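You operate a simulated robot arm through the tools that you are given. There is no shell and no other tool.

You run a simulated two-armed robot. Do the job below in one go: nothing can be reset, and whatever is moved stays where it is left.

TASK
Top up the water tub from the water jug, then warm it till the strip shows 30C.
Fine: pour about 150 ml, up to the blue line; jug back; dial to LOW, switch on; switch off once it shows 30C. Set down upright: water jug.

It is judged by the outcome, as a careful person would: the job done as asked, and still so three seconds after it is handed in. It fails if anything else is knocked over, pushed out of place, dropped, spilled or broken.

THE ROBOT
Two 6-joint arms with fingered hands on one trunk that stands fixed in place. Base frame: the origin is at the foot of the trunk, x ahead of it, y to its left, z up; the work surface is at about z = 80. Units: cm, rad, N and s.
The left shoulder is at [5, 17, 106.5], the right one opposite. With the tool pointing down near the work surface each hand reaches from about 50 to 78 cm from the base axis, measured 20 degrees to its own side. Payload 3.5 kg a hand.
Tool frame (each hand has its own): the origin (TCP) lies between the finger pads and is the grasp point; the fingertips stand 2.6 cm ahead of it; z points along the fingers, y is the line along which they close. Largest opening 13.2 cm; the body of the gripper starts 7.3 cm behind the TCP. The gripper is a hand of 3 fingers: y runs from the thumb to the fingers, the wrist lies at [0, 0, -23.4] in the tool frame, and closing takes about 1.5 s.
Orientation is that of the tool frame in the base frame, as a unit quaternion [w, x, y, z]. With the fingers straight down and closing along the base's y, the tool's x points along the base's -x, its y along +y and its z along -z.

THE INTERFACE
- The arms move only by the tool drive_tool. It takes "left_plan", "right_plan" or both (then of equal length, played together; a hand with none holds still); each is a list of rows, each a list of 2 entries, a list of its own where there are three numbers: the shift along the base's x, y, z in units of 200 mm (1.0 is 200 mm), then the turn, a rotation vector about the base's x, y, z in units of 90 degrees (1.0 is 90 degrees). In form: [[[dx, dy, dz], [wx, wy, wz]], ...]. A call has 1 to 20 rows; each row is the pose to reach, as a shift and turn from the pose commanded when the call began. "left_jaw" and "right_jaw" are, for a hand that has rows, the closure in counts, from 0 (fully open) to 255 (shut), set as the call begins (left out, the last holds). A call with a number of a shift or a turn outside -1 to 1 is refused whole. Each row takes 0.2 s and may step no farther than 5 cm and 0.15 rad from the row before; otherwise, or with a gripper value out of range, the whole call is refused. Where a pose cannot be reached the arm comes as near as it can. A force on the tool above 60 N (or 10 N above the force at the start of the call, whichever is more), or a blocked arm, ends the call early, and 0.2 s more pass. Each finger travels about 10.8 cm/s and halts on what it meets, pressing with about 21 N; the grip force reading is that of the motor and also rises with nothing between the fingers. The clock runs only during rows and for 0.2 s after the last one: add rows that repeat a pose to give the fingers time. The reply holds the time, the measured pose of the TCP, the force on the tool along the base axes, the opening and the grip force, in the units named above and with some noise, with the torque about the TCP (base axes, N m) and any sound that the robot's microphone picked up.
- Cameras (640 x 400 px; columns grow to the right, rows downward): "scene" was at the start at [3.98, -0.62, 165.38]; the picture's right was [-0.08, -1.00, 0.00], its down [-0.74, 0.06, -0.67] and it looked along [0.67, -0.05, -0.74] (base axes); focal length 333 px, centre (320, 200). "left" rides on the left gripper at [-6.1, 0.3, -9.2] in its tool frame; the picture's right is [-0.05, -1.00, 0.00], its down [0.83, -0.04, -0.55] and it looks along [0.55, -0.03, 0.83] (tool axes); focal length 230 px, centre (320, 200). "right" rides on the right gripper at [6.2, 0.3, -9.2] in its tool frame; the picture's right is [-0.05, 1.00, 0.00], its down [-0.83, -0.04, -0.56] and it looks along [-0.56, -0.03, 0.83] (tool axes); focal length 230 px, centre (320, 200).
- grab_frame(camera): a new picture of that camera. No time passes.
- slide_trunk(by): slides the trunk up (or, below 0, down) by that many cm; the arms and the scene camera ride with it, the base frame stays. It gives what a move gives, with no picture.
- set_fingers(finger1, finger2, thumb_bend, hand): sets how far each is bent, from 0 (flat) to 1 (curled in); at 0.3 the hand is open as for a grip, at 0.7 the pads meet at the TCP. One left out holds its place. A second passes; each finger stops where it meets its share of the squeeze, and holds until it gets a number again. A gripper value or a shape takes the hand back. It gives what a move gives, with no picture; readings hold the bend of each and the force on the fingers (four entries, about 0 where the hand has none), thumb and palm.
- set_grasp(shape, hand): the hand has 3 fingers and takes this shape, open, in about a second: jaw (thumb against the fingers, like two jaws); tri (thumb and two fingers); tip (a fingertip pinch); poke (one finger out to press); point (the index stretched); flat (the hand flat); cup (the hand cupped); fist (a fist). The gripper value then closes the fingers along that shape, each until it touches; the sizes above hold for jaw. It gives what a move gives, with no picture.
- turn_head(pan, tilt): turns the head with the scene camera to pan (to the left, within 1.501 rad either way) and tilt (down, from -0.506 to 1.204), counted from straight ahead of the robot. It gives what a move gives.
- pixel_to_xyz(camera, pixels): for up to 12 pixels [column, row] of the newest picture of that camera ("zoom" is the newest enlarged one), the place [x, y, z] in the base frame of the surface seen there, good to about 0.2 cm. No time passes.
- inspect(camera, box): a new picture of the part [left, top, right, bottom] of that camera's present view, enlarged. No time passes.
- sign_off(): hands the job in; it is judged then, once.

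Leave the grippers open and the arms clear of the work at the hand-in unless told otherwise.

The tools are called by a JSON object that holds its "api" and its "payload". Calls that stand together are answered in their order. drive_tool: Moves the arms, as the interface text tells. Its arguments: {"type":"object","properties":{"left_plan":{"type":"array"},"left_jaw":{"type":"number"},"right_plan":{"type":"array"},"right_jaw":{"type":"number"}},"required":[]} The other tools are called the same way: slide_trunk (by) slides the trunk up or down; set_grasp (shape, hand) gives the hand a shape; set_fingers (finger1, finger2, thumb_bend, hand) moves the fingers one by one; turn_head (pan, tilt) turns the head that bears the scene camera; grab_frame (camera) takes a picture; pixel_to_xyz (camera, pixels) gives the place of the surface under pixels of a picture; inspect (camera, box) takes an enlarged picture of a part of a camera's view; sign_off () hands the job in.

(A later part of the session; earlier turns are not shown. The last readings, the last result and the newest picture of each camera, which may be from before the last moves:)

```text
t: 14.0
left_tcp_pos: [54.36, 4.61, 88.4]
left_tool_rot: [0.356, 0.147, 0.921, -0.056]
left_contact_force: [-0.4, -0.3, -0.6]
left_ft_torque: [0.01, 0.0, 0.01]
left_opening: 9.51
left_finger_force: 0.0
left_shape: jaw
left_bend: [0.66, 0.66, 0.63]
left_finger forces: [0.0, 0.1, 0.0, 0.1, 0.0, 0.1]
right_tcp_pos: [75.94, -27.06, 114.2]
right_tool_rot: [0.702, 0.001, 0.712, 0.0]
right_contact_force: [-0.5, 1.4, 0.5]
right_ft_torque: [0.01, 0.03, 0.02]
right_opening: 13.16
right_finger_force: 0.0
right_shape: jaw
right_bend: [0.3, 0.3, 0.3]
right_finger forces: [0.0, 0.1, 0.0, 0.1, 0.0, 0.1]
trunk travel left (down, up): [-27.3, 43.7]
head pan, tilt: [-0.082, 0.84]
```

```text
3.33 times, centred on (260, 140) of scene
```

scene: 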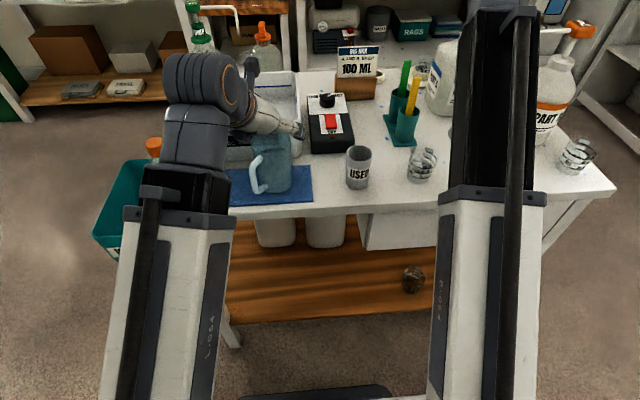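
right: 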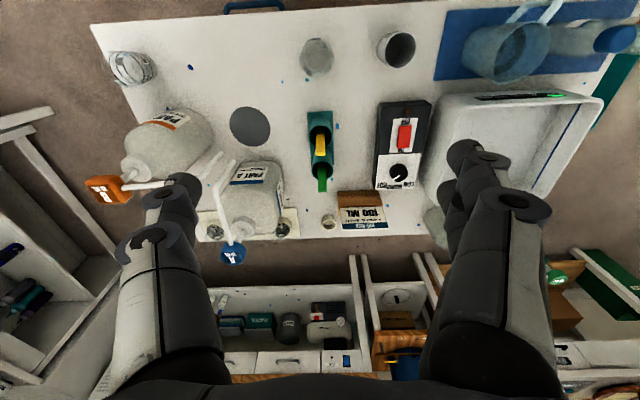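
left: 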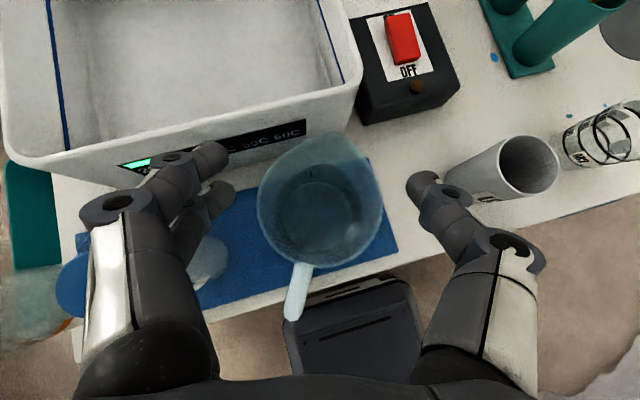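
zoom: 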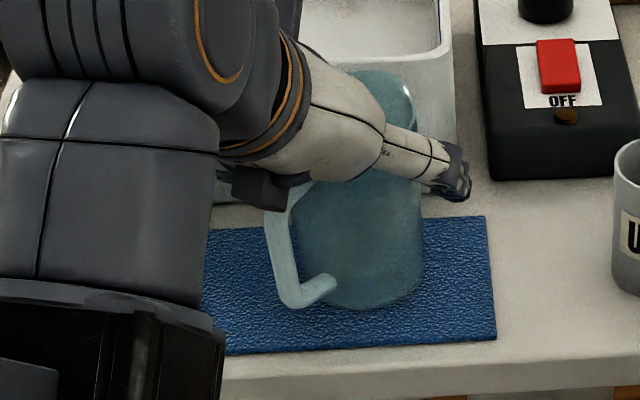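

Nothing is touching yet. I close the left hand on the jug body and give the fingers time to settle.

{"api": "drive_tool", "payload": {"left_plan": [[[0, 0, 0], [0, 0, 0]], [[0, 0, 0], [0, 0, 0]], [[0, 0, 0], [0, 0, 0]], [[0, 0, 0], [0, 0, 0]], [[0, 0, 0], [0, 0, 0]], [[0, 0, 0], [0, 0, 0]], [[0, 0, 0], [0, 0, 0]], [[0, 0, 0], [0, 0, 0]]], "left_jaw": 255}}

{"api": "inspect", "payload": {"camera": "left", "box": [160, 80, 480, 400]}}

{"api": "inspect", "payload": {"camera": "scene", "box": [190, 80, 330, 200]}}

```text
t: 15.8
left_tcp_pos: [54.31, 4.73, 88.37]
left_tool_rot: [0.355, 0.147, 0.922, -0.055]
left_contact_force: [-0.1, 0.0, -0.1]
left_ft_torque: [0.03, 0.0, -0.04]
left_opening: 6.42
left_finger_force: 21.4
left_shape: jaw
left_bend: [0.73, 0.73, 0.7]
left_finger forces: [9.3, 9.7, 0.0, 0.0, 18.9, 0.0]
right_tcp_pos: [75.83, -26.96, 114.29]
right_tool_rot: [0.702, -0.001, 0.713, 0.001]
right_contact_force: [-0.1, -0.3, 0.5]
right_ft_torque: [-0.01, 0.02, 0.0]
right_opening: 13.21
right_finger_force: 0.2
right_shape: jaw
right_bend: [0.3, 0.3, 0.3]
right_finger forces: [0.0, 0.0, 0.0, 0.0, 0.0, 0.0]
trunk travel left (down, up): [-27.3, 43.7]
head pan, tilt: [-0.082, 0.84]
```

```text
1.25 times, centred on (320, 240) of left
```

zoom: 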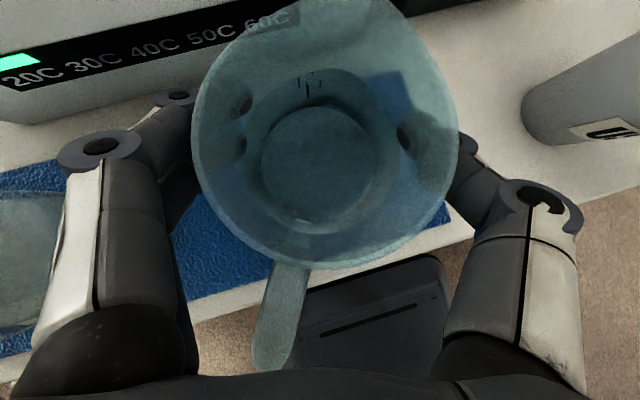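

```text
3.33 times, centred on (260, 140) of scene
```

zoom: 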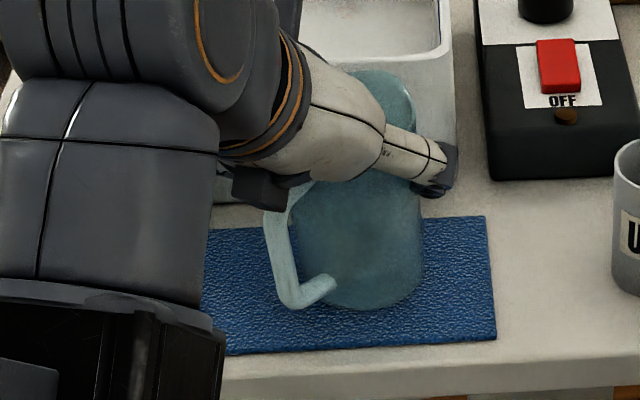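

The grip is firm at about 21 N, with both fingers and the thumb loaded. I lift 2 cm with the trunk as a test and read the weight.

{"api": "slide_trunk", "payload": {"by": 2}}

{"api": "inspect", "payload": {"camera": "scene", "box": [190, 80, 330, 200]}}

{"api": "inspect", "payload": {"camera": "left", "box": [160, 80, 480, 400]}}

```text
t: 16.5
left_tcp_pos: [54.33, 4.59, 90.37]
left_tool_rot: [0.355, 0.146, 0.922, -0.055]
left_contact_force: [0.8, 0.2, -3.2]
left_ft_torque: [0.05, -0.04, -0.03]
left_opening: 6.43
left_finger_force: 20.8
left_shape: jaw
left_bend: [0.73, 0.73, 0.7]
left_finger forces: [9.0, 9.6, 0.0, 0.1, 19.2, 0.0]
right_tcp_pos: [75.74, -26.99, 116.25]
right_tool_rot: [0.701, 0.001, 0.713, 0.0]
right_contact_force: [-0.6, 0.3, 0.1]
right_ft_torque: [0.01, -0.01, 0.01]
right_opening: 13.16
right_finger_force: 0.0
right_shape: jaw
right_bend: [0.3, 0.3, 0.3]
right_finger forces: [0.0, 0.0, 0.0, 0.0, 0.0, 0.0]
trunk travel left (down, up): [-29.3, 41.7]
head pan, tilt: [-0.082, 0.84]
```

```text
3.33 times, centred on (260, 140) of scene
```

zoom: 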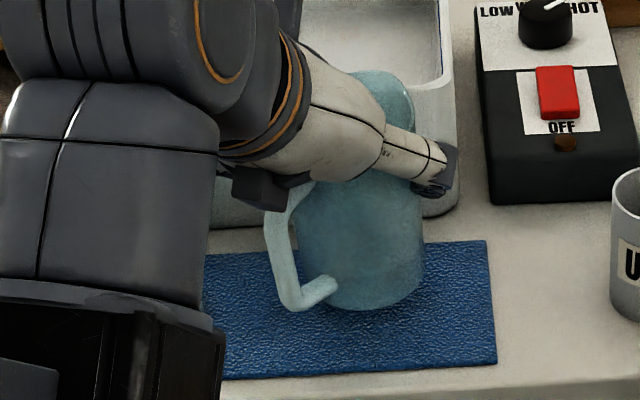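

```text
1.25 times, centred on (320, 240) of left
```

zoom: 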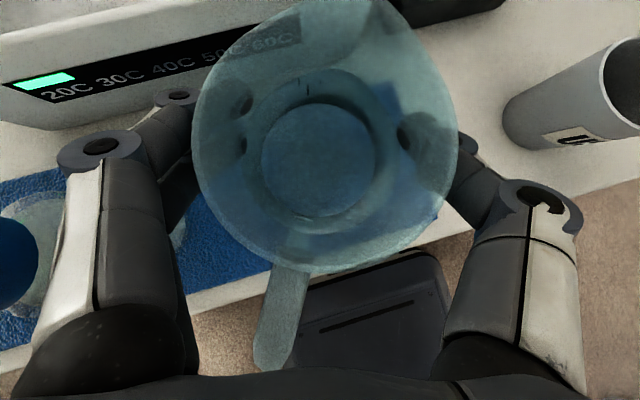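

The jug is lifted and upright, and weighs about 3.2 N. Now I raise the trunk 39 cm to bring the arm to pouring height.

{"api": "slide_trunk", "payload": {"by": 39}}

{"api": "grab_frame", "payload": {"camera": "scene"}}

{"api": "grab_frame", "payload": {"camera": "left"}}

```text
t: 20.2
left_tcp_pos: [54.26, 4.66, 129.39]
left_tool_rot: [0.356, 0.147, 0.921, -0.056]
left_contact_force: [0.4, 0.1, -2.9]
left_ft_torque: [0.02, 0.02, 0.03]
left_opening: 6.41
left_finger_force: 20.9
left_shape: jaw
left_bend: [0.73, 0.73, 0.7]
left_finger forces: [9.1, 9.7, 0.0, 0.0, 19.2, 0.0]
right_tcp_pos: [75.89, -27.1, 155.24]
right_tool_rot: [0.702, 0.0, 0.713, 0.001]
right_contact_force: [0.3, -0.1, 0.5]
right_ft_torque: [0.0, 0.02, 0.01]
right_opening: 13.22
right_finger_force: 0.0
right_shape: jaw
right_bend: [0.3, 0.3, 0.3]
right_finger forces: [0.1, 0.0, 0.0, 0.0, 0.0, 0.1]
trunk travel left (down, up): [-68.3, 2.7]
head pan, tilt: [-0.082, 0.84]
```

```text
taken
```

scene: 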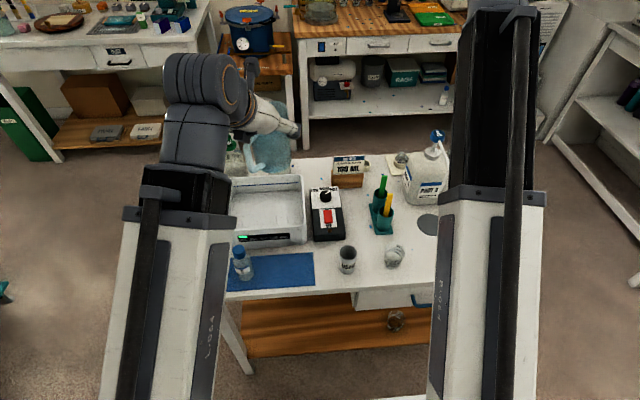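

```text
taken
```

left: 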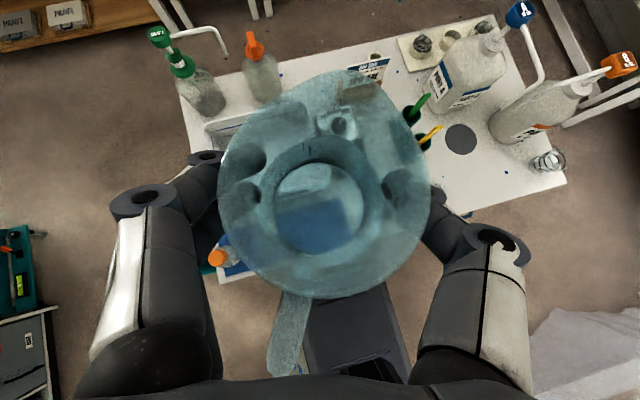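

The trunk is up and the jug is steady. I move the left hand over the front-left of the tub, still high and upright, and bring the right hand down so its camera can watch the tub.

{"api": "drive_tool", "payload": {"left_plan": [[[0.04, 0.037, -0.06], [0, 0, 0]], [[0.1, 0.092, -0.15], [0, 0, 0]], [[0.17, 0.155, -0.26], [0, 0, 0]], [[0.24, 0.22, -0.37], [0, 0, 0]], [[0.31, 0.284, -0.48], [0, 0, 0]], [[0.38, 0.348, -0.59], [0, 0, 0]], [[0.44, 0.402, -0.69], [0, 0, 0]], [[0.49, 0.447, -0.76], [0, 0, 0]], [[0.512, 0.467, -0.8], [0, 0, 0]], [[0.512, 0.467, -0.8], [0, 0, 0]]], "right_plan": [[[-0.044, 0.012, -0.101], [0, 0, 0]], [[-0.088, 0.023, -0.202], [0, 0, 0]], [[-0.132, 0.035, -0.303], [0, 0, 0]], [[-0.176, 0.047, -0.404], [0, 0, 0]], [[-0.219, 0.058, -0.506], [0, 0, 0]], [[-0.263, 0.07, -0.607], [0, 0, 0]], [[-0.307, 0.082, -0.708], [0, 0, 0]], [[-0.351, 0.093, -0.809], [0, 0, 0]], [[-0.395, 0.105, -0.91], [0, 0, 0]], [[-0.395, 0.105, -0.91], [0, 0, 0]]]}}

```text
t: 22.4
left_tcp_pos: [64.49, 13.95, 113.3]
left_tool_rot: [0.356, 0.146, 0.921, -0.055]
left_contact_force: [-0.2, 0.2, -3.4]
left_ft_torque: [0.04, 0.01, 0.0]
left_opening: 6.41
left_finger_force: 21.1
left_shape: jaw
left_bend: [0.73, 0.73, 0.7]
left_finger forces: [9.0, 9.6, 0.0, 0.0, 19.1, 0.0]
right_tcp_pos: [67.94, -25.0, 137.07]
right_tool_rot: [0.701, 0.001, 0.713, 0.0]
right_contact_force: [0.0, -0.8, -0.3]
right_ft_torque: [0.0, 0.0, 0.0]
right_opening: 13.17
right_finger_force: 0.0
right_shape: jaw
right_bend: [0.3, 0.3, 0.3]
right_finger forces: [0.0, 0.1, 0.1, 0.0, 0.1, 0.0]
trunk travel left (down, up): [-68.3, 2.7]
head pan, tilt: [-0.082, 0.84]
```

I lower the jug to about z=102 over the tub and turn the right tool down, yawed left, so its camera looks at the tub.

{"api": "drive_tool", "payload": {"left_plan": [[[0, 0, -0.04], [0, 0, 0]], [[0, 0, -0.09], [0, 0, 0]], [[0, 0, -0.14], [0, 0, 0]], [[0, 0, -0.19], [0, 0, 0]], [[0, 0, -0.24], [0, 0, 0]], [[0, 0, -0.29], [0, 0, 0]], [[0, 0, -0.34], [0, 0, 0]], [[0, 0, -0.39], [0, 0, 0]], [[0, 0, -0.44], [0, 0, 0]], [[0, 0, -0.49], [0, 0, 0]], [[0, 0, -0.53], [0, 0, 0]], [[0, 0, -0.565], [0, 0, 0]], [[0, 0, -0.565], [0, 0, 0]]], "right_plan": [[[-0.058, 0.013, -0.083], [-0.0287, 0.0788, 0.0292]], [[-0.116, 0.025, -0.167], [-0.0573, 0.1575, 0.0583]], [[-0.174, 0.038, -0.25], [-0.086, 0.2363, 0.0875]], [[-0.232, 0.05, -0.333], [-0.1147, 0.315, 0.1167]], [[-0.29, 0.063, -0.417], [-0.1433, 0.3938, 0.1458]], [[-0.348, 0.075, -0.5], [-0.172, 0.4725, 0.175]], [[-0.405, 0.088, -0.583], [-0.2007, 0.5513, 0.2042]], [[-0.463, 0.1, -0.667], [-0.2293, 0.63, 0.2333]], [[-0.521, 0.113, -0.75], [-0.258, 0.7088, 0.2625]], [[-0.579, 0.125, -0.833], [-0.2867, 0.7875, 0.2917]], [[-0.637, 0.138, -0.917], [-0.3153, 0.8663, 0.3208]], [[-0.695, 0.15, -1.0], [-0.344, 0.945, 0.35]], [[-0.695, 0.15, -1.0], [-0.344, 0.945, 0.35]]]}}

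{"api": "grab_frame", "payload": {"camera": "scene"}}

{"api": "grab_frame", "payload": {"camera": "right"}}

{"api": "grab_frame", "payload": {"camera": "left"}}

```text
t: 25.2
left_tcp_pos: [64.51, 13.88, 102.09]
left_tool_rot: [0.356, 0.146, 0.921, -0.056]
left_contact_force: [0.1, -0.6, -2.5]
left_ft_torque: [-0.01, -0.01, -0.01]
left_opening: 6.42
left_finger_force: 20.8
left_shape: jaw
left_bend: [0.73, 0.73, 0.7]
left_finger forces: [9.0, 9.7, 0.0, 0.1, 18.9, 0.0]
right_tcp_pos: [54.02, -21.94, 117.13]
right_tool_rot: [0.0, -0.342, 0.94, 0.0]
right_contact_force: [-0.3, 0.3, -0.1]
right_ft_torque: [0.01, -0.01, -0.01]
right_opening: 13.2
right_finger_force: 0.1
right_shape: jaw
right_bend: [0.3, 0.3, 0.3]
right_finger forces: [0.0, 0.1, 0.0, 0.0, 0.1, 0.1]
trunk travel left (down, up): [-68.3, 2.7]
head pan, tilt: [-0.082, 0.84]
```

```text
taken
```

scene: 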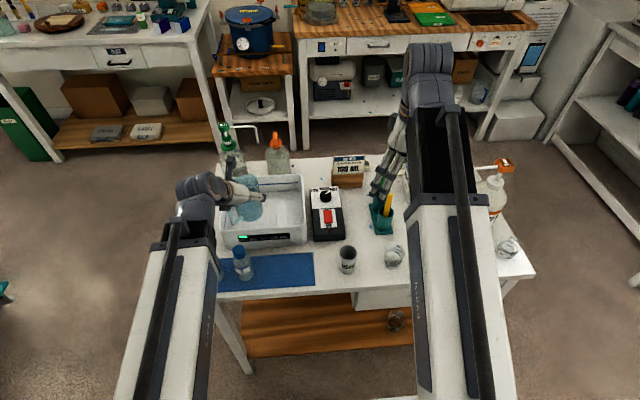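

```text
taken
```

right: 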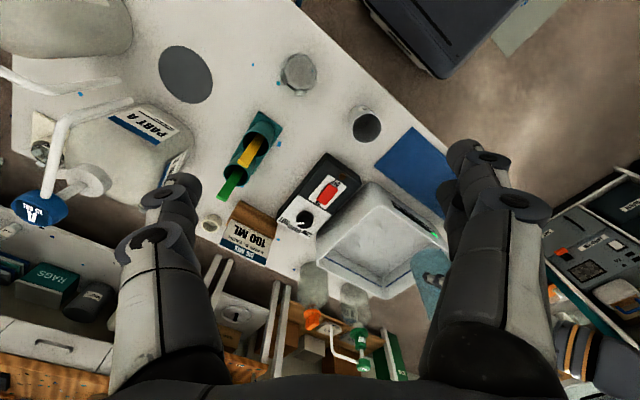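

```text
taken
```

left: 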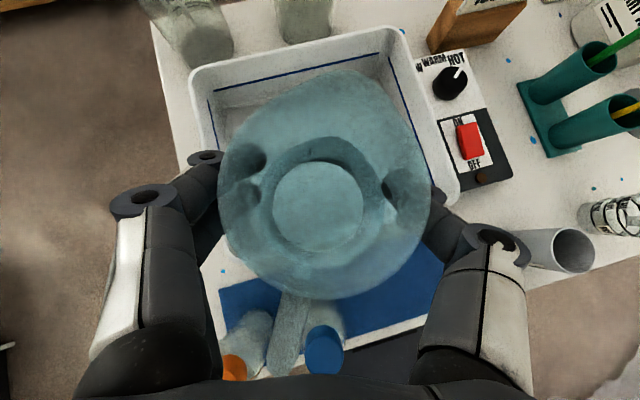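

The jug is over the tub's front-left, with its lip near (69, 11). I'll take baseline readings of the tub's water level and blue line before pouring.

{"api": "inspect", "payload": {"camera": "scene", "box": [215, 165, 315, 245]}}

{"api": "pixel_to_xyz", "payload": {"camera": "zoom", "pixels": [[400, 160], [420, 200], [450, 160], [450, 220], [480, 180], [480, 240], [500, 200], [520, 230], [520, 280], [440, 280], [480, 300], [400, 300]]}}

{"api": "inspect", "payload": {"camera": "right", "box": [280, 150, 480, 320]}}

```text
5.00 times, centred on (265, 205) of scene
```

zoom: 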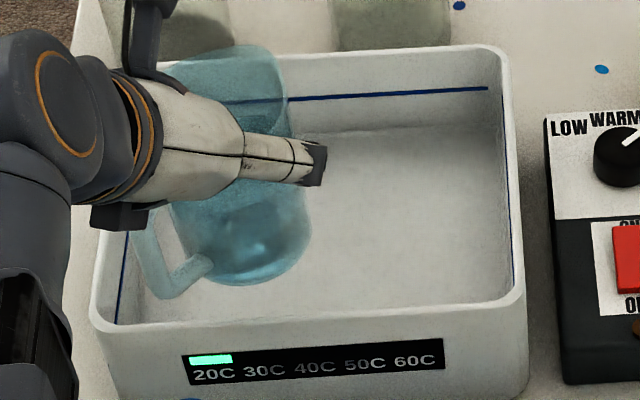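

```text
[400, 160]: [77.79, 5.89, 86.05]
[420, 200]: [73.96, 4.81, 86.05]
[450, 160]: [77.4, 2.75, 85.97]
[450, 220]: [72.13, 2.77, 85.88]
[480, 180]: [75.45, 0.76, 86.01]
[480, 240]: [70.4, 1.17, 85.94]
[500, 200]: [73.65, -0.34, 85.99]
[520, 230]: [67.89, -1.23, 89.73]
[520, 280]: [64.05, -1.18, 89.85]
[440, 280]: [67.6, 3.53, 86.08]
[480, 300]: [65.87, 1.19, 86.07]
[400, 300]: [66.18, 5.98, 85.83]
```

```text
2.35 times, centred on (380, 235) of right
```

zoom: 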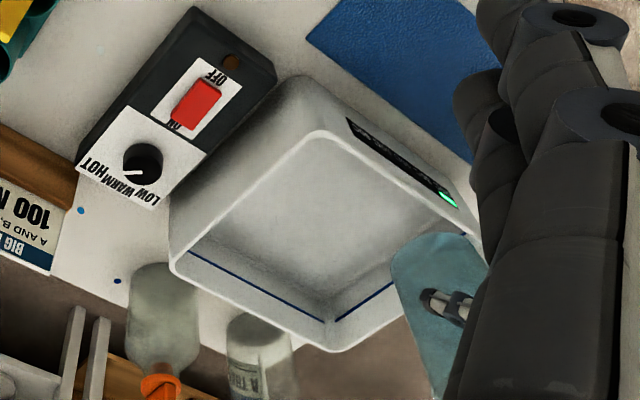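

The baseline tub level averages z≈85.99. The jug hangs upright at the front-left with a clear landing area. I tilt slowly to 36° about the axis across the spout, which is still below the pouring angle I worked out.

{"api": "drive_tool", "payload": {"left_plan": [[[0, 0, 0], [0.0164, 0.029, 0]], [[0, 0, 0], [0.0328, 0.058, 0]], [[0, 0, 0], [0.0492, 0.087, 0]], [[0, 0, 0], [0.0656, 0.116, 0]], [[0, 0, 0], [0.082, 0.145, 0]], [[0, 0, 0], [0.0984, 0.174, 0]], [[0, 0, 0], [0.1148, 0.203, 0]], [[0, 0, 0], [0.1312, 0.232, 0]], [[0, 0, 0], [0.1476, 0.261, 0]], [[0, 0, 0], [0.164, 0.29, 0]], [[0, 0, 0], [0.1804, 0.319, 0]], [[0, 0, 0], [0.1968, 0.348, 0]], [[0, 0, 0], [0.1968, 0.348, 0]]]}}

{"api": "inspect", "payload": {"camera": "scene", "box": [215, 145, 315, 245]}}

{"api": "grab_frame", "payload": {"camera": "left"}}

{"api": "inspect", "payload": {"camera": "right", "box": [280, 150, 480, 320]}}

```text
t: 28.0
left_tcp_pos: [64.49, 14.03, 102.06]
left_tool_rot: [0.068, 0.178, 0.981, 0.048]
left_contact_force: [-0.2, 0.2, -3.9]
left_ft_torque: [-0.02, -0.05, 0.0]
left_opening: 6.4
left_finger_force: 21.1
left_shape: jaw
left_bend: [0.73, 0.73, 0.7]
left_finger forces: [9.1, 9.6, 0.1, 0.0, 19.7, 0.0]
right_tcp_pos: [54.03, -21.9, 117.27]
right_tool_rot: [0.001, -0.341, 0.94, 0.0]
right_contact_force: [0.2, -0.4, 0.2]
right_ft_torque: [0.0, 0.02, 0.0]
right_opening: 13.21
right_finger_force: 0.1
right_shape: jaw
right_bend: [0.3, 0.3, 0.3]
right_finger forces: [0.0, 0.0, 0.0, 0.0, 0.1, 0.1]
trunk travel left (down, up): [-68.3, 2.7]
head pan, tilt: [-0.082, 0.84]
```

```text
4.00 times, centred on (265, 195) of scene
```

zoom: 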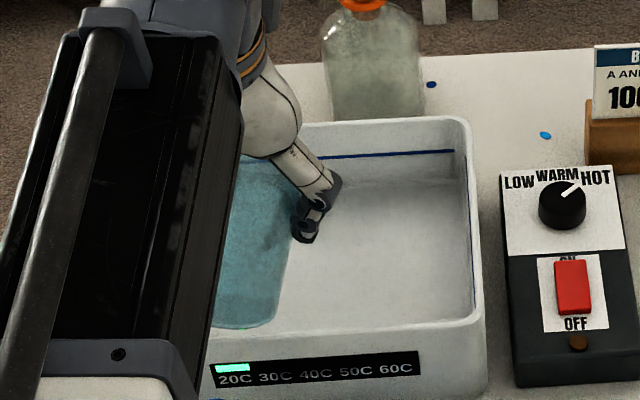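

```text
taken
```

left: 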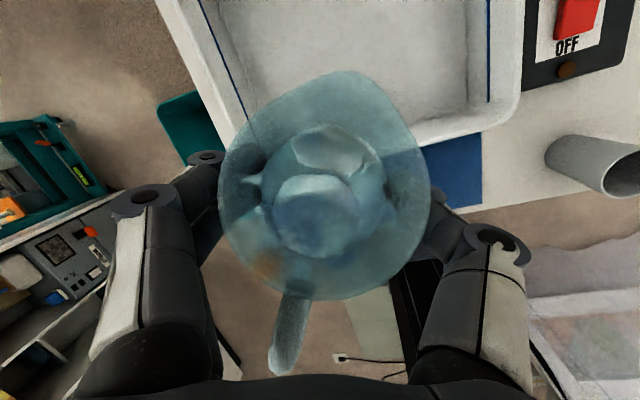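

```text
2.35 times, centred on (380, 235) of right
```

zoom: 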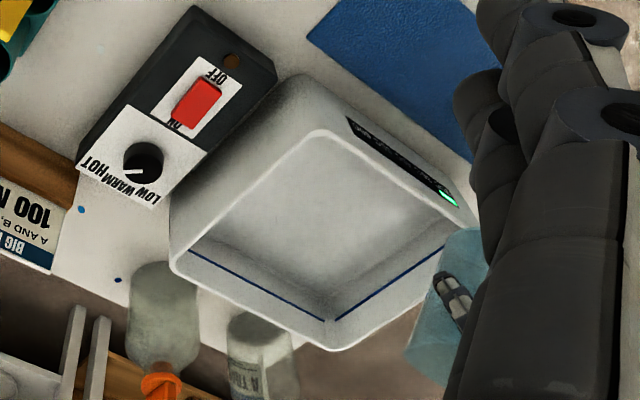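

The jug is at 36° and nothing has poured. I lower it 2 cm and tilt slowly to 44°, then read the weight and the picture again.

{"api": "drive_tool", "payload": {"left_plan": [[[0, 0, -0.03], [0.0073, 0.0129, 0]], [[0, 0, -0.06], [0.0146, 0.0258, 0]], [[0, 0, -0.09], [0.0219, 0.0387, 0]], [[0, 0, -0.1], [0.0291, 0.0515, 0]], [[0, 0, -0.1], [0.0364, 0.0644, 0]], [[0, 0, -0.1], [0.0437, 0.0773, 0]], [[0, 0, -0.1], [0.0437, 0.0773, 0]], [[0, 0, -0.1], [0.0437, 0.0773, 0]]]}}

{"api": "inspect", "payload": {"camera": "scene", "box": [215, 145, 315, 245]}}

{"api": "inspect", "payload": {"camera": "left", "box": [200, 50, 450, 310]}}

```text
t: 29.8
left_tcp_pos: [64.66, 13.92, 100.06]
left_tool_rot: [0.003, 0.184, 0.98, 0.071]
left_contact_force: [-0.8, -0.1, -2.3]
left_ft_torque: [-0.03, -0.05, -0.01]
left_opening: 6.41
left_finger_force: 20.8
left_shape: jaw
left_bend: [0.73, 0.73, 0.7]
left_finger forces: [9.1, 9.7, 0.0, 0.0, 19.9, 0.0]
right_tcp_pos: [54.01, -21.92, 117.17]
right_tool_rot: [0.0, -0.341, 0.94, 0.0]
right_contact_force: [-0.7, -0.1, -0.6]
right_ft_torque: [0.03, -0.02, 0.02]
right_opening: 13.2
right_finger_force: 0.0
right_shape: jaw
right_bend: [0.3, 0.3, 0.3]
right_finger forces: [0.0, 0.1, 0.1, 0.0, 0.0, 0.0]
trunk travel left (down, up): [-68.3, 2.7]
head pan, tilt: [-0.082, 0.84]
```

```text
4.00 times, centred on (265, 195) of scene
```

zoom: 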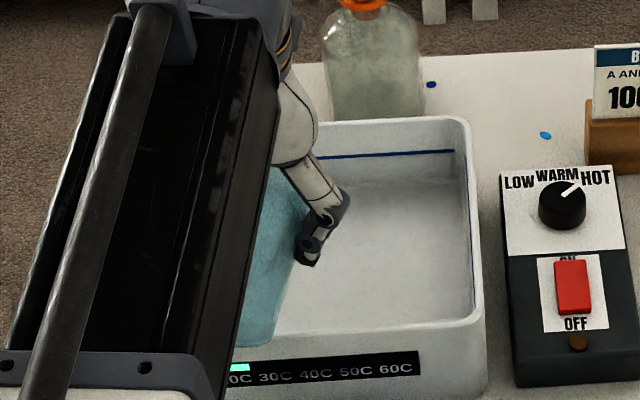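

```text
1.54 times, centred on (325, 180) of left
```

zoom: 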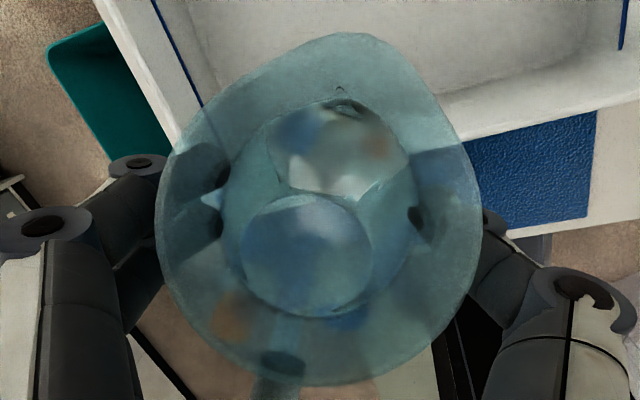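

I see no pour yet, and the scene picture shows the tub unchanged. I tilt on slowly to 50° and hold.

{"api": "drive_tool", "payload": {"left_plan": [[[0, 0, 0], [0.0055, 0.0097, 0]], [[0, 0, 0], [0.0109, 0.0193, 0]], [[0, 0, 0], [0.0164, 0.029, 0]], [[0, 0, 0], [0.0219, 0.0387, 0]], [[0, 0, 0], [0.0273, 0.0483, 0]], [[0, 0, 0], [0.0328, 0.058, 0]], [[0, 0, 0], [0.0328, 0.058, 0]], [[0, 0, 0], [0.0328, 0.058, 0]], [[0, 0, 0], [0.0328, 0.058, 0]]]}}

{"api": "inspect", "payload": {"camera": "scene", "box": [215, 145, 315, 245]}}

{"api": "pixel_to_xyz", "payload": {"camera": "zoom", "pixels": [[380, 190], [400, 220], [430, 190], [430, 250], [450, 210], [450, 280], [380, 280], [350, 300], [400, 300], [440, 300], [360, 260], [410, 260]]}}

{"api": "inspect", "payload": {"camera": "left", "box": [200, 50, 450, 310]}}

```text
t: 31.8
left_tcp_pos: [64.47, 14.0, 99.99]
left_tool_rot: [-0.046, 0.187, 0.977, 0.088]
left_contact_force: [0.4, 0.8, -2.7]
left_ft_torque: [-0.04, -0.11, -0.01]
left_opening: 6.41
left_finger_force: 21.3
left_shape: jaw
left_bend: [0.73, 0.73, 0.7]
left_finger forces: [9.1, 9.7, 0.1, 0.0, 19.9, 0.0]
right_tcp_pos: [53.92, -21.85, 117.06]
right_tool_rot: [0.0, -0.342, 0.94, 0.0]
right_contact_force: [0.2, 0.5, -0.6]
right_ft_torque: [-0.01, 0.0, 0.01]
right_opening: 13.2
right_finger_force: 0.0
right_shape: jaw
right_bend: [0.3, 0.3, 0.3]
right_finger forces: [0.0, 0.0, 0.0, 0.0, 0.0, 0.0]
trunk travel left (down, up): [-68.3, 2.7]
head pan, tilt: [-0.082, 0.84]
```

```text
4.00 times, centred on (265, 195) of scene
```

zoom: 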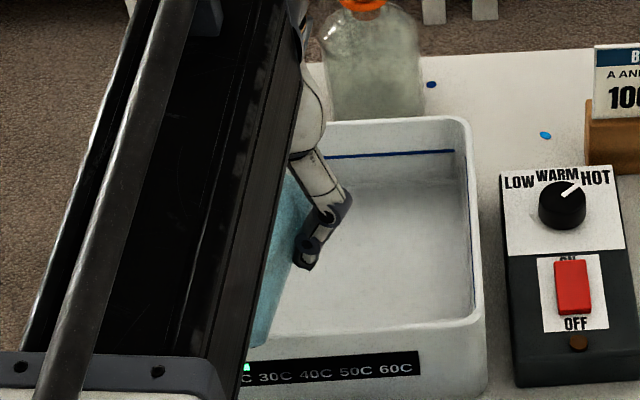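

```text
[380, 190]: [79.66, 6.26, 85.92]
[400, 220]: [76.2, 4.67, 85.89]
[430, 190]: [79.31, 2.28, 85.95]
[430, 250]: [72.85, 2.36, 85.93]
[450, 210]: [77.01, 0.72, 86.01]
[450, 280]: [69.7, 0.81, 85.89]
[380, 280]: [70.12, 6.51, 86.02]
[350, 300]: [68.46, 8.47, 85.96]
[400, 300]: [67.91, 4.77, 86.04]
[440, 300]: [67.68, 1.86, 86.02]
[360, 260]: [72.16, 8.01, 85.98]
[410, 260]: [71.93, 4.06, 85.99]
```

```text
1.54 times, centred on (325, 180) of left
```

zoom: 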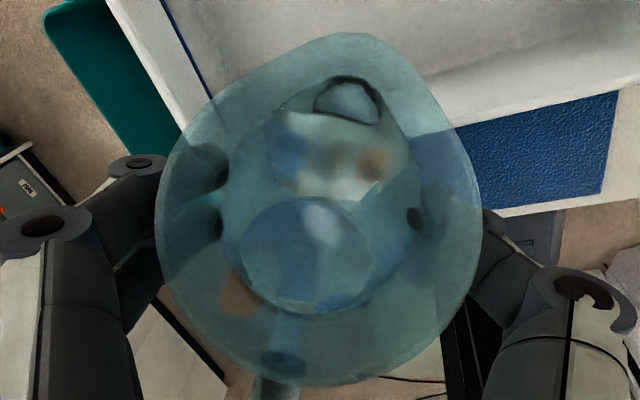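

The tub level is unchanged at 85.97. In the left zoom the water's edge, near row 78, is approaching the lip at about row 35 but hasn't reached it. I tilt on to 54°.

{"api": "drive_tool", "payload": {"left_plan": [[[0, 0, 0], [0.0055, 0.0097, 0]], [[0, 0, 0], [0.0109, 0.0193, 0]], [[0, 0, 0], [0.0164, 0.029, 0]], [[0, 0, 0], [0.0219, 0.0387, 0]], [[0, 0, 0], [0.0219, 0.0387, 0]], [[0, 0, 0], [0.0219, 0.0387, 0]], [[0, 0, 0], [0.0219, 0.0387, 0]]]}}

{"api": "inspect", "payload": {"camera": "scene", "box": [215, 145, 315, 245]}}

{"api": "pixel_to_xyz", "payload": {"camera": "zoom", "pixels": [[380, 190], [400, 220], [430, 190], [430, 250], [450, 210], [450, 280], [380, 280], [350, 300], [400, 300], [440, 300], [360, 260], [410, 260]]}}

{"api": "inspect", "payload": {"camera": "left", "box": [200, 50, 450, 310]}}

```text
t: 33.4
left_tcp_pos: [64.57, 13.9, 99.94]
left_tool_rot: [-0.079, 0.188, 0.974, 0.098]
left_contact_force: [0.1, -0.3, -2.3]
left_ft_torque: [-0.04, -0.06, -0.02]
left_opening: 6.37
left_finger_force: 20.4
left_shape: jaw
left_bend: [0.73, 0.73, 0.7]
left_finger forces: [9.2, 9.7, 0.0, 0.0, 20.0, 0.0]
right_tcp_pos: [54.02, -21.85, 117.26]
right_tool_rot: [0.0, -0.341, 0.94, 0.0]
right_contact_force: [0.7, 0.4, 0.7]
right_ft_torque: [0.02, 0.0, -0.05]
right_opening: 13.2
right_finger_force: 0.0
right_shape: jaw
right_bend: [0.3, 0.3, 0.3]
right_finger forces: [0.0, 0.0, 0.1, 0.0, 0.0, 0.1]
trunk travel left (down, up): [-68.3, 2.7]
head pan, tilt: [-0.082, 0.84]
```

```text
4.00 times, centred on (265, 195) of scene
```

zoom: 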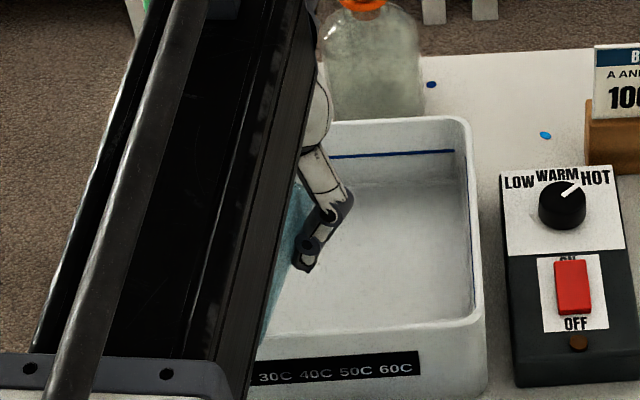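

```text
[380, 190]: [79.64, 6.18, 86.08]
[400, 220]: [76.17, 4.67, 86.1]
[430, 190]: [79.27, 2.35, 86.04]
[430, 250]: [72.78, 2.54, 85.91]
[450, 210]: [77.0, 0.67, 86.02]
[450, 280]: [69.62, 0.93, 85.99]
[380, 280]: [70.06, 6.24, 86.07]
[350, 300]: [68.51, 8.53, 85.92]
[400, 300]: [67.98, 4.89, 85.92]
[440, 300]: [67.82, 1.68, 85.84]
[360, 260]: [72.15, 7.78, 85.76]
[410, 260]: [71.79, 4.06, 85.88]
```

```text
1.54 times, centred on (325, 180) of left
```

zoom: 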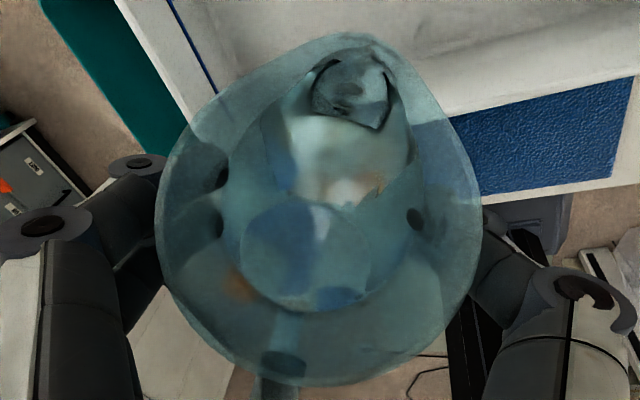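

There is still no flow. The water's edge is now just short of the lip, at row 50 against 35. I tilt on in small steps to 57° and hold.

{"api": "drive_tool", "payload": {"left_plan": [[[0, 0, 0], [0.0055, 0.0097, 0]], [[0, 0, 0], [0.0109, 0.0193, 0]], [[0, 0, 0], [0.0164, 0.029, 0]], [[0, 0, 0], [0.0164, 0.029, 0]], [[0, 0, 0], [0.0164, 0.029, 0]], [[0, 0, 0], [0.0164, 0.029, 0]], [[0, 0, 0], [0.0164, 0.029, 0]]]}}

{"api": "inspect", "payload": {"camera": "scene", "box": [215, 145, 315, 245]}}

{"api": "pixel_to_xyz", "payload": {"camera": "zoom", "pixels": [[380, 190], [400, 220], [430, 190], [430, 250], [450, 210], [450, 280], [380, 280], [350, 300], [400, 300], [440, 300], [360, 260], [410, 260]]}}

{"api": "inspect", "payload": {"camera": "left", "box": [200, 50, 450, 310]}}

```text
t: 35.0
left_tcp_pos: [64.63, 13.86, 100.12]
left_tool_rot: [-0.104, 0.189, 0.971, 0.106]
left_contact_force: [0.1, 0.6, -2.8]
left_ft_torque: [-0.02, -0.06, 0.02]
left_opening: 6.39
left_finger_force: 21.4
left_shape: jaw
left_bend: [0.73, 0.73, 0.7]
left_finger forces: [9.2, 9.7, 0.0, 0.1, 19.9, 0.1]
right_tcp_pos: [53.99, -21.92, 117.28]
right_tool_rot: [0.0, -0.341, 0.94, 0.0]
right_contact_force: [1.4, 0.2, 0.1]
right_ft_torque: [0.0, -0.01, -0.02]
right_opening: 13.21
right_finger_force: 0.0
right_shape: jaw
right_bend: [0.3, 0.3, 0.3]
right_finger forces: [0.0, 0.0, 0.0, 0.1, 0.0, 0.1]
trunk travel left (down, up): [-68.3, 2.7]
head pan, tilt: [-0.082, 0.84]
```

```text
4.00 times, centred on (265, 195) of scene
```

zoom: 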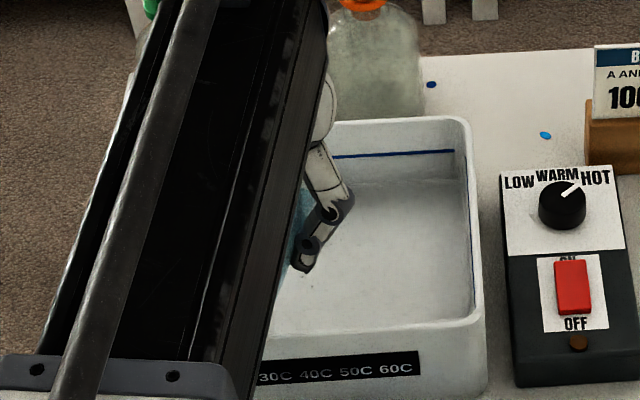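

```text
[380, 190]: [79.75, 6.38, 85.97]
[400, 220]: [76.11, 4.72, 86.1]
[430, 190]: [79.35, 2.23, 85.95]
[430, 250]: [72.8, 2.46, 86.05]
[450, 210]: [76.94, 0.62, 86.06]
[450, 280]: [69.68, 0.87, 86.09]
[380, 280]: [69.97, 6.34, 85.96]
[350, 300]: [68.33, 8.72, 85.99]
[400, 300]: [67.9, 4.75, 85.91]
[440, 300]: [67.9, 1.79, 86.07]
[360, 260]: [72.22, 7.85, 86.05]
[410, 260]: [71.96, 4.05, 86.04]
```

```text
1.54 times, centred on (325, 180) of left
```

zoom: 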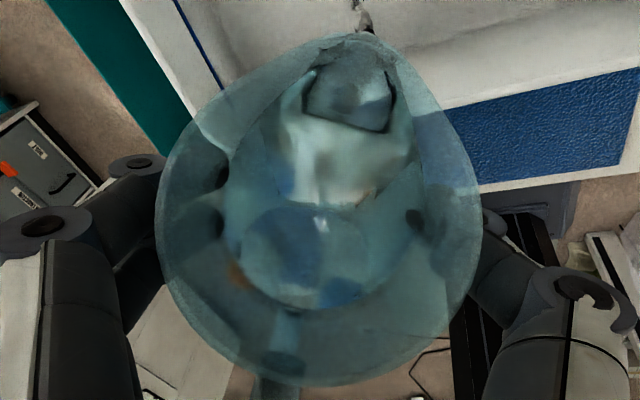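

Now there is a small stream at the lip, near (362,20) in the left zoom, landing inside the tub. The level reads about 86.02. I measure the blue line's height for reference and hold a little to see the flow.

{"api": "drive_tool", "payload": {"left_plan": [[[0, 0, 0], [0, 0, 0]], [[0, 0, 0], [0, 0, 0]], [[0, 0, 0], [0, 0, 0]]]}}

{"api": "inspect", "payload": {"camera": "scene", "box": [290, 170, 340, 200]}}

{"api": "inspect", "payload": {"camera": "scene", "box": [290, 165, 340, 240]}}

{"api": "inspect", "payload": {"camera": "scene", "box": [295, 175, 335, 200]}}

{"api": "inspect", "payload": {"camera": "left", "box": [280, 40, 400, 140]}}

```text
t: 35.8
left_tcp_pos: [64.5, 13.91, 100.05]
left_tool_rot: [-0.104, 0.189, 0.971, 0.106]
left_contact_force: [0.1, -0.6, -2.8]
left_ft_torque: [-0.04, -0.02, -0.01]
left_opening: 6.38
left_finger_force: 20.9
left_shape: jaw
left_bend: [0.73, 0.73, 0.7]
left_finger forces: [9.1, 9.8, 0.1, 0.0, 19.9, 0.0]
right_tcp_pos: [53.98, -21.94, 117.12]
right_tool_rot: [0.001, -0.341, 0.94, 0.0]
right_contact_force: [0.0, -0.5, 0.1]
right_ft_torque: [0.0, 0.02, -0.03]
right_opening: 13.2
right_finger_force: 0.0
right_shape: jaw
right_bend: [0.3, 0.3, 0.3]
right_finger forces: [0.1, 0.0, 0.1, 0.0, 0.1, 0.0]
trunk travel left (down, up): [-68.3, 2.7]
head pan, tilt: [-0.082, 0.84]
```

```text
12.80 times, centred on (315, 185) of scene
```

zoom: 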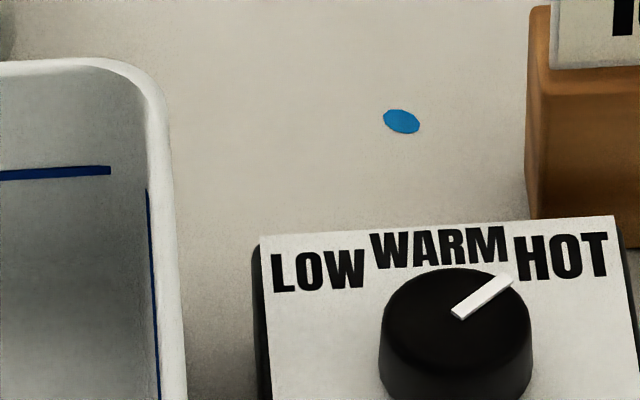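

```text
5.33 times, centred on (315, 202) of scene
```

zoom: 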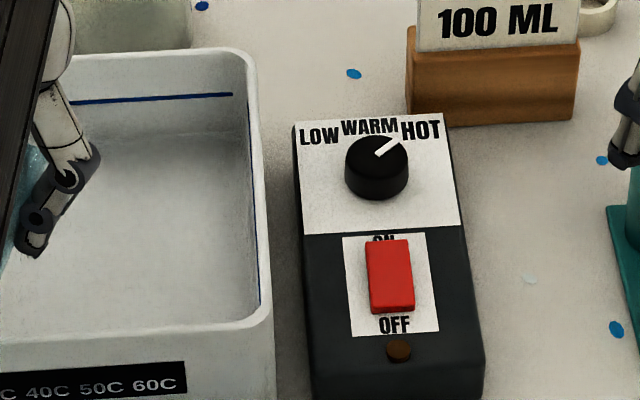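

```text
16.00 times, centred on (315, 188) of scene
```

zoom: 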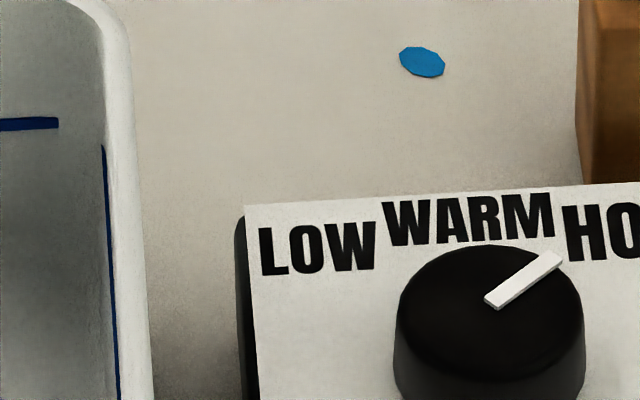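

```text
4.00 times, centred on (340, 90) of left
```

zoom: 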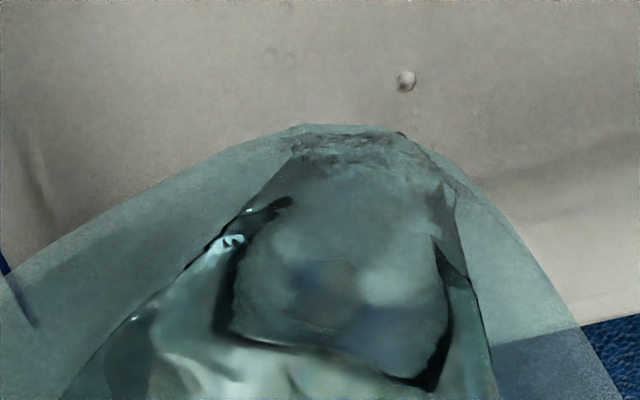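

Water is spilling over the lip in drops that fall inside the tub. I tilt on gradually to 60° and hold a second.

{"api": "drive_tool", "payload": {"left_plan": [[[0, 0, 0], [0.0055, 0.0097, 0]], [[0, 0, 0], [0.0109, 0.0193, 0]], [[0, 0, 0], [0.0164, 0.029, 0]], [[0, 0, 0], [0.0164, 0.029, 0]], [[0, 0, 0], [0.0164, 0.029, 0]], [[0, 0, 0], [0.0164, 0.029, 0]], [[0, 0, 0], [0.0164, 0.029, 0]]]}}

{"api": "inspect", "payload": {"camera": "left", "box": [280, 20, 400, 120]}}

{"api": "inspect", "payload": {"camera": "scene", "box": [215, 145, 315, 245]}}

{"api": "pixel_to_xyz", "payload": {"camera": "zoom", "pixels": [[380, 190], [400, 220], [430, 190], [430, 250], [450, 210], [450, 280], [380, 280], [350, 300], [400, 300], [440, 300], [360, 260], [410, 260]]}}

{"api": "pixel_to_xyz", "payload": {"camera": "zoom", "pixels": [[350, 156], [360, 156], [370, 155], [380, 155], [390, 154], [400, 154], [410, 153], [420, 153], [430, 152], [440, 152], [450, 151], [400, 150]]}}

```text
t: 37.4
left_tcp_pos: [64.61, 14.04, 100.01]
left_tool_rot: [-0.129, 0.19, 0.967, 0.114]
left_contact_force: [-0.9, -0.1, -3.6]
left_ft_torque: [-0.06, -0.05, 0.02]
left_opening: 6.41
left_finger_force: 21.5
left_shape: jaw
left_bend: [0.73, 0.73, 0.7]
left_finger forces: [9.2, 9.6, 0.0, 0.0, 19.8, 0.0]
right_tcp_pos: [54.02, -21.88, 117.18]
right_tool_rot: [0.0, -0.341, 0.94, -0.001]
right_contact_force: [0.8, -0.1, 1.0]
right_ft_torque: [-0.01, 0.02, 0.01]
right_opening: 13.18
right_finger_force: 0.1
right_shape: jaw
right_bend: [0.3, 0.3, 0.3]
right_finger forces: [0.0, 0.0, 0.0, 0.1, 0.0, 0.0]
trunk travel left (down, up): [-68.3, 2.7]
head pan, tilt: [-0.082, 0.84]
```

```text
4.00 times, centred on (340, 70) of left
```

zoom: 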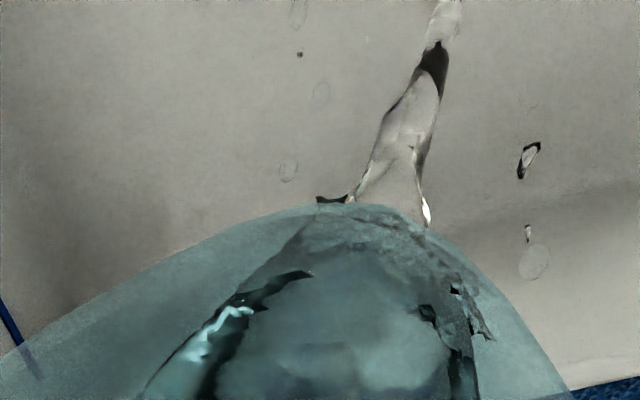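

```text
4.00 times, centred on (265, 195) of scene
```

zoom: 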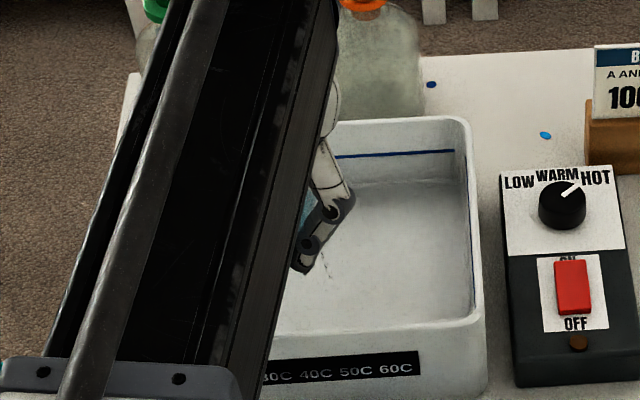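

```text
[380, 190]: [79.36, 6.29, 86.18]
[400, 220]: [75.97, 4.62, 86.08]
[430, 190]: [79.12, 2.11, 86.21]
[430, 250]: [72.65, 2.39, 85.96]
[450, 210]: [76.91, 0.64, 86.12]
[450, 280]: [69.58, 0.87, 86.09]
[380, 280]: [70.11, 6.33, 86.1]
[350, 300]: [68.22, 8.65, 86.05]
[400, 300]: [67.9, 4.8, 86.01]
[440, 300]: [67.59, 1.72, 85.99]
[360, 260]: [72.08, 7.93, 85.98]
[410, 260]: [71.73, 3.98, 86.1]
```

```text
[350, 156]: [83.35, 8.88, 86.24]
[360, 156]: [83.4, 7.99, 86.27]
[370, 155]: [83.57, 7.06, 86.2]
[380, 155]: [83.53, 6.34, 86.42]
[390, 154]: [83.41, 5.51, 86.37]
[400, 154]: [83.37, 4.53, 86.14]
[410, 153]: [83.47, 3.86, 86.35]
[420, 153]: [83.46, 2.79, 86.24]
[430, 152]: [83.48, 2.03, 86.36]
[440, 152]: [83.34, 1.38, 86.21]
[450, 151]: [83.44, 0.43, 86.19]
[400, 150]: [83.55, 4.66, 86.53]
```

A good stream is running into the tub. The level reads about 86.07, and the line is at about 86.27–86.3. I hold at this tilt to let it run out to equilibrium, then read again.

{"api": "drive_tool", "payload": {"left_plan": [[[0, 0, 0], [0, 0, 0]], [[0, 0, 0], [0, 0, 0]], [[0, 0, 0], [0, 0, 0]], [[0, 0, 0], [0, 0, 0]], [[0, 0, 0], [0, 0, 0]]]}}

{"api": "inspect", "payload": {"camera": "left", "box": [280, 20, 400, 120]}}

{"api": "inspect", "payload": {"camera": "scene", "box": [215, 145, 315, 245]}}

{"api": "pixel_to_xyz", "payload": {"camera": "zoom", "pixels": [[380, 190], [400, 220], [430, 190], [430, 250], [450, 210], [450, 280], [380, 280], [350, 300], [400, 300], [440, 300], [360, 260], [410, 260]]}}

{"api": "pixel_to_xyz", "payload": {"camera": "zoom", "pixels": [[400, 190], [420, 220], [440, 190], [410, 240], [430, 220], [440, 260], [400, 280], [370, 300], [420, 300], [430, 280], [380, 240], [390, 260]]}}

```text
t: 38.6
left_tcp_pos: [64.62, 13.98, 99.93]
left_tool_rot: [-0.129, 0.19, 0.966, 0.115]
left_contact_force: [-0.1, 0.5, -3.0]
left_ft_torque: [-0.03, -0.08, -0.01]
left_opening: 6.4
left_finger_force: 20.6
left_shape: jaw
left_bend: [0.73, 0.73, 0.7]
left_finger forces: [9.3, 9.7, 0.1, 0.1, 19.9, 0.0]
right_tcp_pos: [54.01, -21.87, 117.29]
right_tool_rot: [0.0, -0.342, 0.94, 0.0]
right_contact_force: [0.2, -0.1, -0.6]
right_ft_torque: [0.0, -0.02, 0.03]
right_opening: 13.17
right_finger_force: 0.0
right_shape: jaw
right_bend: [0.3, 0.3, 0.3]
right_finger forces: [0.0, 0.1, 0.0, 0.1, 0.1, 0.0]
trunk travel left (down, up): [-68.3, 2.7]
head pan, tilt: [-0.082, 0.84]
```

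```text
4.00 times, centred on (340, 70) of left
```

zoom: 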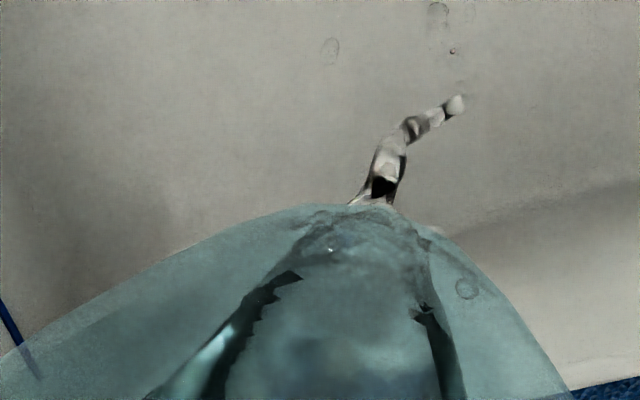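

```text
4.00 times, centred on (265, 195) of scene
```

zoom: 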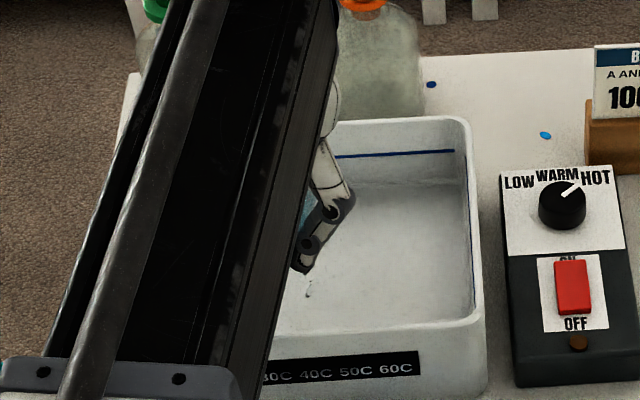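

```text
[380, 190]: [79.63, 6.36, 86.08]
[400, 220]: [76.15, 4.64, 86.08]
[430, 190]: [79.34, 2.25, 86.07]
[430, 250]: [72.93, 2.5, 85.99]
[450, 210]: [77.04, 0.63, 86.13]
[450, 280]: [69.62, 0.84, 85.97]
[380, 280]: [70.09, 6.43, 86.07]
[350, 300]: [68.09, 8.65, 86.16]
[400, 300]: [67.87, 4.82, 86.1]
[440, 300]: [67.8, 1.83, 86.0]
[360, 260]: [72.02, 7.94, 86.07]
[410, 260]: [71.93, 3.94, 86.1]
```

```text
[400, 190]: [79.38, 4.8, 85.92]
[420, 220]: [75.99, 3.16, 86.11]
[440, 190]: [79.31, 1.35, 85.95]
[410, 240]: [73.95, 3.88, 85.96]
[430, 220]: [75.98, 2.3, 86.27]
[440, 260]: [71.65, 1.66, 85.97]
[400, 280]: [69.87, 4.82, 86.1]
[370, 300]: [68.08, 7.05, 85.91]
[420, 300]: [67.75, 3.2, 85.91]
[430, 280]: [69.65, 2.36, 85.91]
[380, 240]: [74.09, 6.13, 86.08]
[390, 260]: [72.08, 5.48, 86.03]
```

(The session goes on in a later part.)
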